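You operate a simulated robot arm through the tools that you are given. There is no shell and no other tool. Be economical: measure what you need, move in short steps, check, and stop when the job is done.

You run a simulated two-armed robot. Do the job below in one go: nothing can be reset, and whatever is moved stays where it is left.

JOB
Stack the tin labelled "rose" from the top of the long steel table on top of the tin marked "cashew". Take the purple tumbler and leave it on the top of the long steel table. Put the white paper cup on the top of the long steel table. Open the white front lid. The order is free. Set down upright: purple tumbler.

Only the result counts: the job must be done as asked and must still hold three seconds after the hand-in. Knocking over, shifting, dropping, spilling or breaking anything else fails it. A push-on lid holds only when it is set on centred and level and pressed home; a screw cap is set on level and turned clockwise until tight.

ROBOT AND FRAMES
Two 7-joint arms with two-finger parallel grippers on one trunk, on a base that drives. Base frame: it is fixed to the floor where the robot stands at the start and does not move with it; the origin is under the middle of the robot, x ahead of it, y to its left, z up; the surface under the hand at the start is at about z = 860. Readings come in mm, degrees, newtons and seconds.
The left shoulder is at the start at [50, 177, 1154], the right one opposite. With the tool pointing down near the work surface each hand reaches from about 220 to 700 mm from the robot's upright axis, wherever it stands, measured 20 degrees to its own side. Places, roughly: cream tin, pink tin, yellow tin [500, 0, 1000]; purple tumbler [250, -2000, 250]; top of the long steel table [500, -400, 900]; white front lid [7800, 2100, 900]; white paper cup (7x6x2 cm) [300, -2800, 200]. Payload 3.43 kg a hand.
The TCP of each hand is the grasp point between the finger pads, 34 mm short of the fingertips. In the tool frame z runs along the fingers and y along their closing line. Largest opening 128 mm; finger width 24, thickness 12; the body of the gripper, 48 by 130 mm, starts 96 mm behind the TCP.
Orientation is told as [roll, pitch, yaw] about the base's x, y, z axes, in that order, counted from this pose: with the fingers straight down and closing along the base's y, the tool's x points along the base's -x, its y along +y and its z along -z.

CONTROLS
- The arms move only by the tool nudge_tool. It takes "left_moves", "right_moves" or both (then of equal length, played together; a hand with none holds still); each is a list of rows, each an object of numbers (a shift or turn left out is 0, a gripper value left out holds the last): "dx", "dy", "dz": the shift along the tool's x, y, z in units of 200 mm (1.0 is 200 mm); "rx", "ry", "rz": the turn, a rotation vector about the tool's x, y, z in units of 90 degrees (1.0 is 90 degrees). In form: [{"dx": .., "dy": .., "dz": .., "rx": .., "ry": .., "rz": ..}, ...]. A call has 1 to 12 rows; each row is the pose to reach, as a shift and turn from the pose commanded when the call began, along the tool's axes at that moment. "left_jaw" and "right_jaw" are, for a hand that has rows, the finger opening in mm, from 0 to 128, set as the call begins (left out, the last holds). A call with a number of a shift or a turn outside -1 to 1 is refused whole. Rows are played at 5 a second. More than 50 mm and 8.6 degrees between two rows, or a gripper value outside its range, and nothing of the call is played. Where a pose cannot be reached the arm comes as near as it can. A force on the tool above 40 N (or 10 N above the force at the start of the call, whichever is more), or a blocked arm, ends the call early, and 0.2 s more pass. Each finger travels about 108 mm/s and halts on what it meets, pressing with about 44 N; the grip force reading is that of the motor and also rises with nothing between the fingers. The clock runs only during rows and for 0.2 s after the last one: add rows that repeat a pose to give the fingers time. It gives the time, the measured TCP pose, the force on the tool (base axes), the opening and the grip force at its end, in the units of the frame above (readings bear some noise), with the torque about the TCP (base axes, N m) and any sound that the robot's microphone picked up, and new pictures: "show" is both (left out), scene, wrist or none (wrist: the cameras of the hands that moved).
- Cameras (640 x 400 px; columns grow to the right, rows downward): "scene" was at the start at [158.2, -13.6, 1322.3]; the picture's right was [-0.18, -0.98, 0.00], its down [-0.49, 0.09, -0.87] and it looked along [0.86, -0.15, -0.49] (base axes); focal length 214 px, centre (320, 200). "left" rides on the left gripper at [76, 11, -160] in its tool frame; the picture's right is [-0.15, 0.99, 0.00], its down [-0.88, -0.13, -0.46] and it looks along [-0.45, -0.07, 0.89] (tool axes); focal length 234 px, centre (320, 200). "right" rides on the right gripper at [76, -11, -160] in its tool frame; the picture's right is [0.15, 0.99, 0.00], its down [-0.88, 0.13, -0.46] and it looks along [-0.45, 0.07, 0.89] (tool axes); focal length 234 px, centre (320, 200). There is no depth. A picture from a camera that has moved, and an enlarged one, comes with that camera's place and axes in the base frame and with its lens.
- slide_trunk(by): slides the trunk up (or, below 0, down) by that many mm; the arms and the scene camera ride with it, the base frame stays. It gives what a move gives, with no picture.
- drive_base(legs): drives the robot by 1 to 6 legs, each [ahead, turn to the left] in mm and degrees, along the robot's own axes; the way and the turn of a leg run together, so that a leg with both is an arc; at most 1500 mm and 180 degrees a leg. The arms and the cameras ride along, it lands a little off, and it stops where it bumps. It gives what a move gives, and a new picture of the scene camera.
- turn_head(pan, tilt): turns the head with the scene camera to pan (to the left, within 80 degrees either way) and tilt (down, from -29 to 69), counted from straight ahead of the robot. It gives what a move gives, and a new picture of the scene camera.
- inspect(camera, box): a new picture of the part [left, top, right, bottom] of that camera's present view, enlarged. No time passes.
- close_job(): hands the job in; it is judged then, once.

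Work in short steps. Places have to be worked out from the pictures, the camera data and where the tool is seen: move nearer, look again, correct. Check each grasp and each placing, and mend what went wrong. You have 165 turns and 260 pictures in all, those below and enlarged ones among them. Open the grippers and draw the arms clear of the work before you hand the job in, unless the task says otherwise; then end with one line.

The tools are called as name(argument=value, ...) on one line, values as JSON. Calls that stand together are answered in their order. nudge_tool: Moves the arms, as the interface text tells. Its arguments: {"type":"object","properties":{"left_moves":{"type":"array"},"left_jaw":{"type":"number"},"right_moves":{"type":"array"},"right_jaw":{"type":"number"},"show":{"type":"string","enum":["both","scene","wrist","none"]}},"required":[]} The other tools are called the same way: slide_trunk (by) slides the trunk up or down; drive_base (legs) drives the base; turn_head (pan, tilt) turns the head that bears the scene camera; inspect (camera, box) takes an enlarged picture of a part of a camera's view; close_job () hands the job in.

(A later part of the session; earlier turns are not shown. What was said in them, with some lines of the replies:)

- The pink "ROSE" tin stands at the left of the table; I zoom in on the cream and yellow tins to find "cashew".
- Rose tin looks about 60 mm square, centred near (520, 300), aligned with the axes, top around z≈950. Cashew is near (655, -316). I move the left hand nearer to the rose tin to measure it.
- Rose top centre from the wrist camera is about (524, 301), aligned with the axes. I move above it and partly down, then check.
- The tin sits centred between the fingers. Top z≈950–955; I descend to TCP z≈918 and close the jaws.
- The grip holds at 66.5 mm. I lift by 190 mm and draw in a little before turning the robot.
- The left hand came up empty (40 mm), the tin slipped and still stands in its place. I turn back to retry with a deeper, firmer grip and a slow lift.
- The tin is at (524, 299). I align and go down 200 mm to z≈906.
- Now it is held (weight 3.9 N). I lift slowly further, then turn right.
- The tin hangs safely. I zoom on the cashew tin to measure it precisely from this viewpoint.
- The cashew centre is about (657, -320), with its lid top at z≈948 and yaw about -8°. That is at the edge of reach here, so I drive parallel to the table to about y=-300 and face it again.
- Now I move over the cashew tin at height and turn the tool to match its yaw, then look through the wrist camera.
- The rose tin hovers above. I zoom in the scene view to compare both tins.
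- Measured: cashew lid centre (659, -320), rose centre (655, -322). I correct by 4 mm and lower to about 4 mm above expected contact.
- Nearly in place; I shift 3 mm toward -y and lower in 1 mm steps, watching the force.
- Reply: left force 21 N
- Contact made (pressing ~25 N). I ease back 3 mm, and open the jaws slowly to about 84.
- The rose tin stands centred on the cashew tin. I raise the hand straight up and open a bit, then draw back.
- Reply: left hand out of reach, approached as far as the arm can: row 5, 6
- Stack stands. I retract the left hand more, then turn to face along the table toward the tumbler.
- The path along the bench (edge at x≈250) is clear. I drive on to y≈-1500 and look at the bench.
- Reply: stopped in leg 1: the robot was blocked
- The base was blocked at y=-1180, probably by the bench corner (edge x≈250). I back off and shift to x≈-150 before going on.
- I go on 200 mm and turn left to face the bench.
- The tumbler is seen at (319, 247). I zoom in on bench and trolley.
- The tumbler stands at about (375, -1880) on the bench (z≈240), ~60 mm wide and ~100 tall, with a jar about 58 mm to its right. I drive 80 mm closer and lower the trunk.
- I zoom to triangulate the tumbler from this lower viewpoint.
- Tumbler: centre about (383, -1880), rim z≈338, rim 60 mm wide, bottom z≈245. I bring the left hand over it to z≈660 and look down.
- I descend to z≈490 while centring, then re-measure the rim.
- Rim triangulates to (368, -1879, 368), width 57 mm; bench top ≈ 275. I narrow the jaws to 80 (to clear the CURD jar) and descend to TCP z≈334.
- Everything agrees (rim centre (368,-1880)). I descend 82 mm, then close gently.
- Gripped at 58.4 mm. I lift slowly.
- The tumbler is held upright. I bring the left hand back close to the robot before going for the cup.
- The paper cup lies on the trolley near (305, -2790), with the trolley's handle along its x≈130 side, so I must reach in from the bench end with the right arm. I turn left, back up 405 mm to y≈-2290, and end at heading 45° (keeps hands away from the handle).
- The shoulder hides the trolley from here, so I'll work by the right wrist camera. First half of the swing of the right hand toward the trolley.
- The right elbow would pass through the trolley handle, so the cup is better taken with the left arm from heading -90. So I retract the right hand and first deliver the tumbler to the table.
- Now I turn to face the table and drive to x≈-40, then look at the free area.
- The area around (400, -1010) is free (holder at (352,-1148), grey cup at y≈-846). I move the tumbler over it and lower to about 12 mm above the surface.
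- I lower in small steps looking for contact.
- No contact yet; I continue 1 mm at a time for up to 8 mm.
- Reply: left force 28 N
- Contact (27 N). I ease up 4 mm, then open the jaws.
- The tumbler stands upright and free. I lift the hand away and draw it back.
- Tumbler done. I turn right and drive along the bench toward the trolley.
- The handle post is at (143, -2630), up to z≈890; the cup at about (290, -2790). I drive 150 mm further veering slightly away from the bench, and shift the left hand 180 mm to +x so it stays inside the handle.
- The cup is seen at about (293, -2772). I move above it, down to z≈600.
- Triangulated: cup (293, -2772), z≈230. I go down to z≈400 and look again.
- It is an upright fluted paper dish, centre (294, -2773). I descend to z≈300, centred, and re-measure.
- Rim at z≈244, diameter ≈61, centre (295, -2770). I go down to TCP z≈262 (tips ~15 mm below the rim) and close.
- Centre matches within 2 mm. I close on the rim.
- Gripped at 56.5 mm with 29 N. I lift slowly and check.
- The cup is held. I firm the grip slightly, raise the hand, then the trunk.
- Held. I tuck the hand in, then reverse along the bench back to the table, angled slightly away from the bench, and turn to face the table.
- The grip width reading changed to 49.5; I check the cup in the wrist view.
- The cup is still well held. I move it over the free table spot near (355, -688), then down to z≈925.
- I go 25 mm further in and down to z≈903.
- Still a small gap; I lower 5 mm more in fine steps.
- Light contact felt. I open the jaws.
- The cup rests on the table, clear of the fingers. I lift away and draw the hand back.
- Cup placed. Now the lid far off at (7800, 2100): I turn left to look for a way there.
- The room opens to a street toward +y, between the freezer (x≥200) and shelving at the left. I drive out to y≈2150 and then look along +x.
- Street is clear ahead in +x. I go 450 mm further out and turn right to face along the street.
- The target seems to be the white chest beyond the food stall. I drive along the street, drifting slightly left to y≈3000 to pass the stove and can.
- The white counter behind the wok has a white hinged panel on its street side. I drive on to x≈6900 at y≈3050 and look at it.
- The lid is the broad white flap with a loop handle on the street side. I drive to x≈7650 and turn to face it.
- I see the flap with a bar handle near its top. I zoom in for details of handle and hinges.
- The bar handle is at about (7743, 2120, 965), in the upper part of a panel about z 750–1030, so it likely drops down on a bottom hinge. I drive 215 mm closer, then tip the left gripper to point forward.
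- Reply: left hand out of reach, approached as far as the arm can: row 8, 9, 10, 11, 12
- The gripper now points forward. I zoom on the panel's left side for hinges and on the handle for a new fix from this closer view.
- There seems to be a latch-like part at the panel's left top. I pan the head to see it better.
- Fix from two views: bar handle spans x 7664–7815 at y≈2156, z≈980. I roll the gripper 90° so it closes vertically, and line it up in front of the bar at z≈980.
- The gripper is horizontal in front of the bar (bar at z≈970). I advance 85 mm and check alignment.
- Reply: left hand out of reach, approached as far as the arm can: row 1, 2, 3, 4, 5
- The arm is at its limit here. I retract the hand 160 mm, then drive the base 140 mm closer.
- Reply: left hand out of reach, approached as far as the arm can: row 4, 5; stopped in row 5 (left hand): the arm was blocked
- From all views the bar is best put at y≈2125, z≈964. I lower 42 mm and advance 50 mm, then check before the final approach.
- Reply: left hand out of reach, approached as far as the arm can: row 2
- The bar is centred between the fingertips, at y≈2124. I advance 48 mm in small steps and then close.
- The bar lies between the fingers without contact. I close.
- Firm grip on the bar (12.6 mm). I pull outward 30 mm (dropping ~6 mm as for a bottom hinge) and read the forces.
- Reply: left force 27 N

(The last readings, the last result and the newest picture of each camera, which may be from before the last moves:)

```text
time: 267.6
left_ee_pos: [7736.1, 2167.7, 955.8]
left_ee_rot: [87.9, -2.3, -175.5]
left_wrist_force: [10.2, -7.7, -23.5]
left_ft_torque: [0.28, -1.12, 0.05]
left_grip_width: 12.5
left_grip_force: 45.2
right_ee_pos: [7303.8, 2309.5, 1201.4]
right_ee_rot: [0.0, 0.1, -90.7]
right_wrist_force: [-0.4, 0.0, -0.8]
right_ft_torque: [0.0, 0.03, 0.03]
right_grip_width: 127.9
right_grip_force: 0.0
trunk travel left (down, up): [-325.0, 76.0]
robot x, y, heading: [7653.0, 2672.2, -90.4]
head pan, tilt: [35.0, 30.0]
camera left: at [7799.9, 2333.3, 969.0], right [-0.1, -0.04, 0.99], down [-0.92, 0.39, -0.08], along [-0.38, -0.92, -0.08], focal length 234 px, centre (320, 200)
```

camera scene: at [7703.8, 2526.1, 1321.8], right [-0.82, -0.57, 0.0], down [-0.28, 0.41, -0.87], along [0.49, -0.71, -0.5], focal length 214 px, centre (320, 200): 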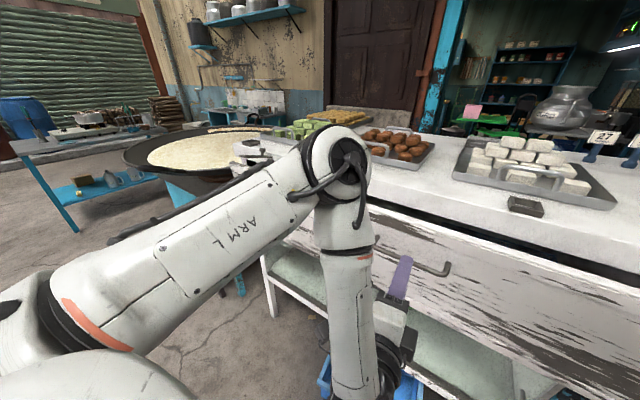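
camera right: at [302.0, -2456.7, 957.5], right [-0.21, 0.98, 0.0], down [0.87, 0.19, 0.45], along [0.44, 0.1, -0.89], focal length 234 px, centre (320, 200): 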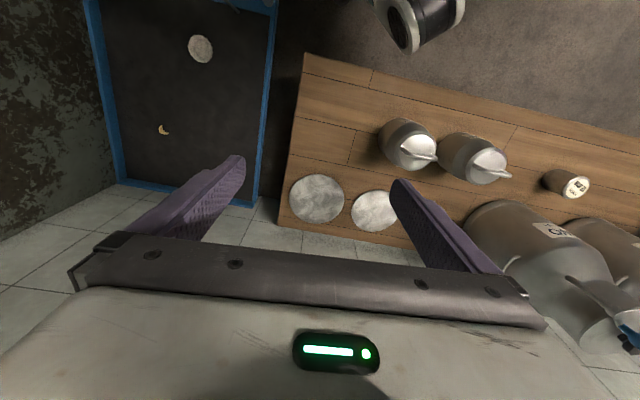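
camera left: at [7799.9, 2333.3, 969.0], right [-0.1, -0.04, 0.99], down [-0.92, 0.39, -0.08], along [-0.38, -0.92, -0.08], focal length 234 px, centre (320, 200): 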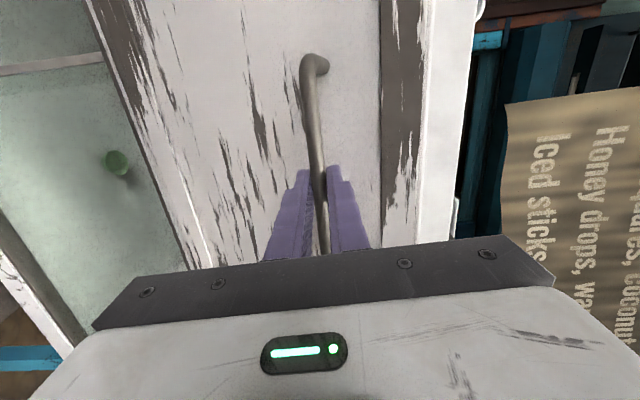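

The flap swings out and down on a bottom hinge. I continue along the arc to about 20°.

nudge_tool(left_moves=[{"dz": 0.0, "dy": -0.025}, {"dz": -0.04, "dy": -0.04}, {"dz": -0.08, "dy": -0.06}, {"dz": -0.12, "dy": -0.08}, {"dz": -0.16, "dy": -0.105}, {"dz": -0.2, "dy": -0.13}, {"dz": -0.2, "dy": -0.13}], show="both")

```text
time: 269.2
left_ee_pos: [7729.1, 2192.0, 941.2]
left_ee_rot: [88.2, -1.9, -174.7]
left_wrist_force: [31.8, -4.9, -14.4]
left_ft_torque: [0.25, -1.14, 0.55]
left_grip_width: 12.0
left_grip_force: 44.9
left hand out of reach, approached as far as the arm can: row 4, 5, 6, 7
right_ee_pos: [7306.8, 2311.4, 1203.9]
right_ee_rot: [-0.2, -0.1, -90.8]
right_wrist_force: [-0.3, -0.3, -0.2]
right_ft_torque: [0.01, -0.02, -0.01]
right_grip_width: 128.1
right_grip_force: 0.1
trunk travel left (down, up): [-325.0, 76.0]
robot x, y, heading: [7655.4, 2667.2, -90.2]
head pan, tilt: [35.0, 30.0]
camera scene: at [7707.4, 2524.4, 1321.4], right [-0.82, -0.57, 0.0], down [-0.29, 0.41, -0.86], along [0.49, -0.71, -0.5], focal length 214 px, centre (320, 200)
camera left: at [7791.1, 2358.6, 955.4], right [-0.11, -0.04, 0.99], down [-0.92, 0.38, -0.09], along [-0.37, -0.93, -0.08], focal length 234 px, centre (320, 200)
```

scene: 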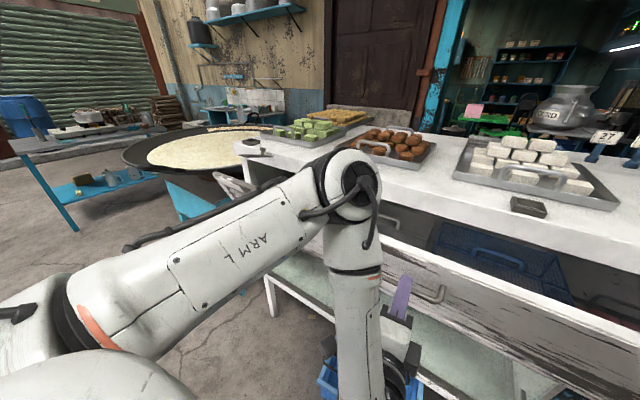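
left: 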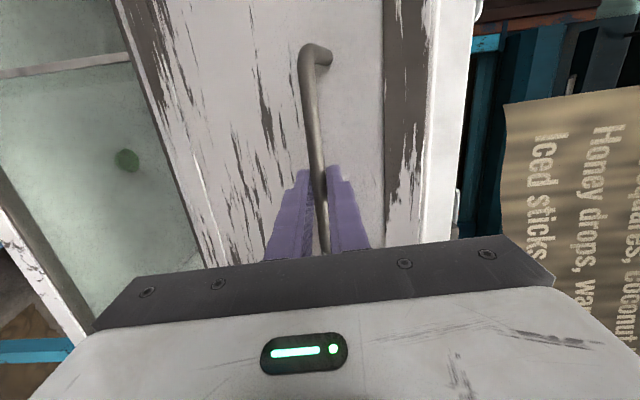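

The arm can't retract further at this base position. I open the jaws slightly to see if the flap stays by itself.

nudge_tool(left_moves=[{"dy": 0.01}, {"dy": 0.01}, {"dy": 0.01}], left_jaw=60, show="wrist")

```text
time: 270.1
left_ee_pos: [7720.1, 2195.0, 947.3]
left_ee_rot: [88.7, -2.5, -175.8]
left_wrist_force: [-6.8, 6.2, -3.0]
left_ft_torque: [-0.14, -0.3, -0.24]
left_grip_width: 58.7
left_grip_force: 0.1
right_ee_pos: [7302.6, 2313.6, 1202.7]
right_ee_rot: [0.2, -0.1, -90.8]
right_wrist_force: [-0.4, -0.1, 0.7]
right_ft_torque: [0.01, -0.02, 0.01]
right_grip_width: 127.9
right_grip_force: 0.0
trunk travel left (down, up): [-325.0, 76.0]
robot x, y, heading: [7651.3, 2669.6, -90.2]
head pan, tilt: [35.0, 30.0]
camera left: at [7784.5, 2359.7, 958.8], right [-0.1, -0.03, 0.99], down [-0.92, 0.39, -0.08], along [-0.39, -0.92, -0.07], focal length 234 px, centre (320, 200)
```

left: 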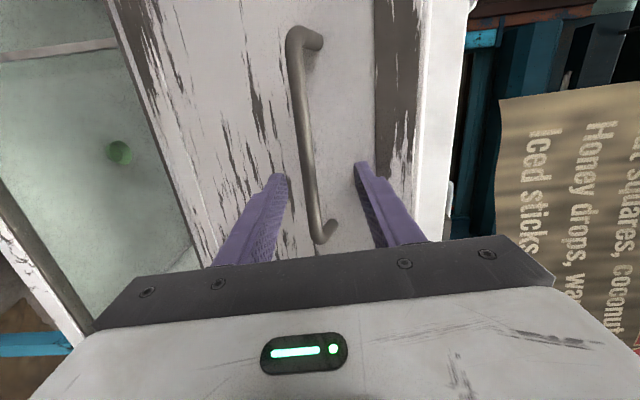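

I check whether the flap still moves.

nudge_tool(left_moves=[{}, {}, {}, {}], show="both")

```text
time: 271.1
left_ee_pos: [7721.2, 2194.4, 946.4]
left_ee_rot: [88.5, -2.4, -175.7]
left_wrist_force: [-4.9, 6.2, -0.9]
left_ft_torque: [-0.2, -0.18, -0.2]
left_grip_width: 59.4
left_grip_force: 0.1
right_ee_pos: [7303.1, 2312.7, 1201.6]
right_ee_rot: [0.2, 0.0, -90.7]
right_wrist_force: [-0.4, -0.3, -0.3]
right_ft_torque: [-0.04, 0.0, -0.01]
right_grip_width: 127.9
right_grip_force: 0.1
trunk travel left (down, up): [-325.0, 76.0]
robot x, y, heading: [7654.8, 2668.6, -90.3]
head pan, tilt: [35.0, 30.0]
camera scene: at [7703.3, 2526.7, 1321.9], right [-0.82, -0.57, 0.0], down [-0.28, 0.41, -0.87], along [0.49, -0.71, -0.5], focal length 214 px, centre (320, 200)
camera left: at [7785.4, 2359.6, 958.6], right [-0.1, -0.03, 0.99], down [-0.92, 0.39, -0.08], along [-0.39, -0.92, -0.07], focal length 234 px, centre (320, 200)
```

scene: 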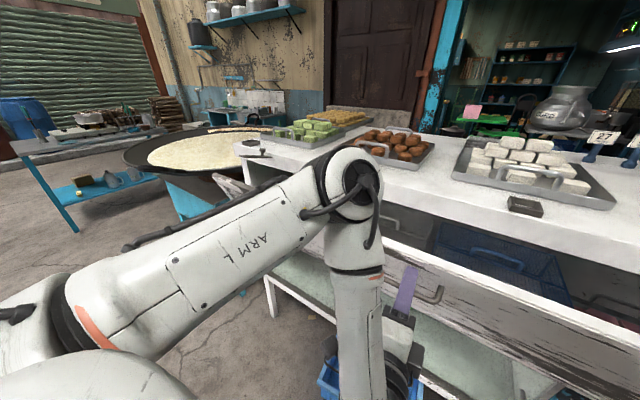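
left: 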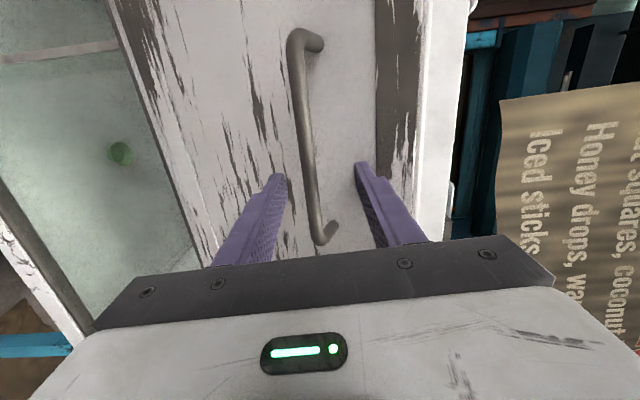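

The flap holds still. I back the base away 250 mm so the fingers leave the bar.

drive_base(legs=[[-250, 0]])

turn_head(pan=0, tilt=35)

```text
time: 272.9
left_ee_pos: [7720.7, 2440.4, 945.5]
left_ee_rot: [88.6, -2.3, -175.9]
left_wrist_force: [0.2, 0.2, 0.5]
left_ft_torque: [0.02, 0.01, 0.02]
left_grip_width: 60.0
left_grip_force: 0.0
right_ee_pos: [7305.2, 2560.8, 1202.0]
right_ee_rot: [0.1, -0.1, -90.9]
right_wrist_force: [0.4, 1.2, -0.5]
right_ft_torque: [-0.02, -0.01, -0.02]
right_grip_width: 128.0
right_grip_force: 0.0
trunk travel left (down, up): [-325.0, 76.0]
robot x, y, heading: [7653.2, 2915.2, -90.5]
head pan, tilt: [35.0, 30.0]
camera scene: at [7705.3, 2771.8, 1321.9], right [-0.82, -0.57, 0.0], down [-0.28, 0.41, -0.87], along [0.49, -0.71, -0.5], focal length 214 px, centre (320, 200)
```

scene: 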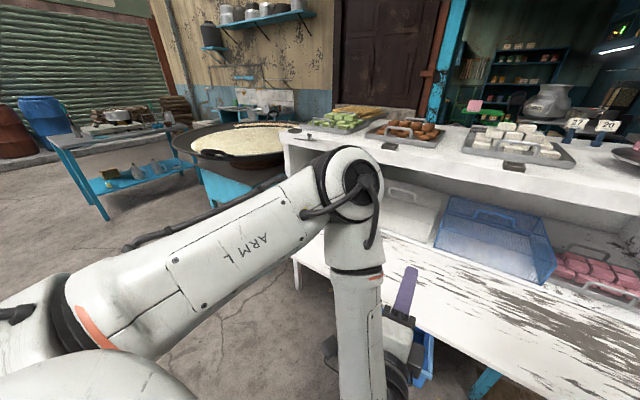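

```text
time: 273.9
left_ee_pos: [7721.0, 2439.7, 947.4]
left_ee_rot: [88.6, -2.4, -175.9]
left_wrist_force: [0.0, 0.5, -0.6]
left_ft_torque: [0.02, -0.02, -0.02]
left_grip_width: 59.9
left_grip_force: 0.1
right_ee_pos: [7303.6, 2559.1, 1202.3]
right_ee_rot: [0.1, -0.1, -90.9]
right_wrist_force: [0.6, 0.7, 0.2]
right_ft_torque: [-0.01, 0.01, 0.04]
right_grip_width: 127.9
right_grip_force: 0.0
trunk travel left (down, up): [-325.0, 76.0]
robot x, y, heading: [7656.0, 2915.0, -90.5]
head pan, tilt: [0.0, 35.0]
camera scene: at [7653.3, 2757.7, 1314.0], right [-1.0, 0.01, 0.0], down [0.01, 0.57, -0.82], along [-0.01, -0.82, -0.57], focal length 214 px, centre (320, 200)
```

scene: 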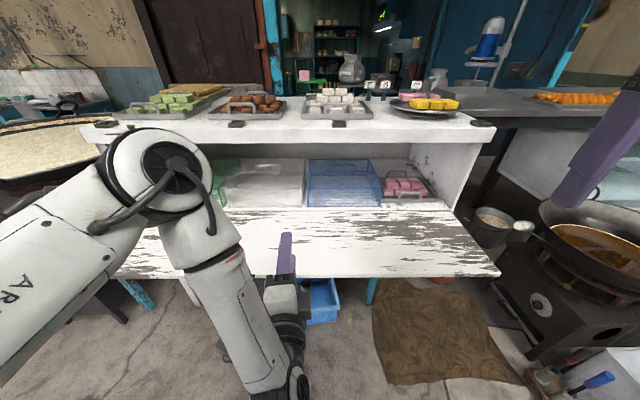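

The flap has dropped fully open on its own. I back the base off another 250 mm to be clear and take a last look.

drive_base(legs=[[-250, 0]])

inspect(camera="scene", box=[60, 80, 520, 300])

```text
time: 275.7
left_ee_pos: [7723.1, 2683.5, 946.7]
left_ee_rot: [88.6, -2.4, -176.0]
left_wrist_force: [-0.7, 0.4, 0.4]
left_ft_torque: [0.0, 0.01, -0.03]
left_grip_width: 59.8
left_grip_force: 0.0
right_ee_pos: [7306.4, 2804.8, 1202.4]
right_ee_rot: [0.1, -0.1, -91.1]
right_wrist_force: [1.0, 0.3, 0.2]
right_ft_torque: [0.0, 0.02, 0.04]
right_grip_width: 127.9
right_grip_force: 0.2
trunk travel left (down, up): [-325.0, 76.0]
robot x, y, heading: [7659.9, 3156.5, -90.8]
head pan, tilt: [0.0, 35.0]
camera scene: at [7655.5, 3002.1, 1314.1], right [-1.0, 0.01, 0.0], down [0.01, 0.57, -0.82], along [-0.01, -0.82, -0.57], focal length 214 px, centre (320, 200)
```

scene: 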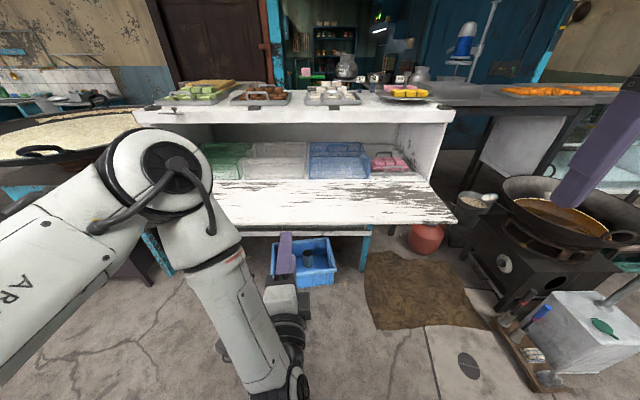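

```text
1.39 times, centred on (290, 190) of scene
camera zoom: at [7655.5, 3002.1, 1314.1], right [-1.0, 0.01, 0.0], down [0.01, 0.57, -0.82], along [-0.01, -0.82, -0.57], focal length 298 px, centre (362, 214)
```

zoom: 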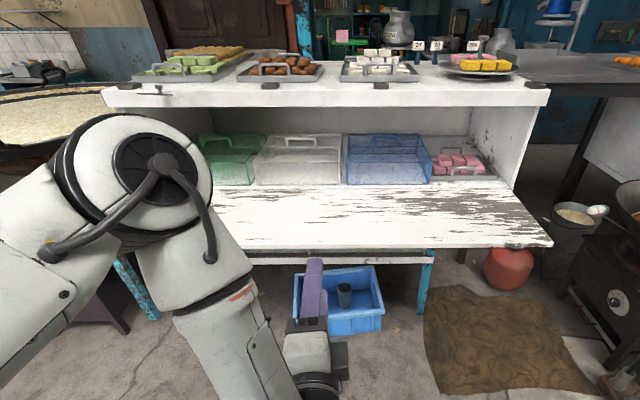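

The lid is fully open and nothing else looks disturbed. The stack, tumbler and cup were in place when last seen, and both arms are clear, so I hand in.

close_job()

```text
The job is handed in.
```

All four tasks are done and the job is handed in: the rose tin is stacked on the cashew tin, the purple tumbler stands upright on the long steel table, the white paper cup is on that table, and the white front lid is fully open.
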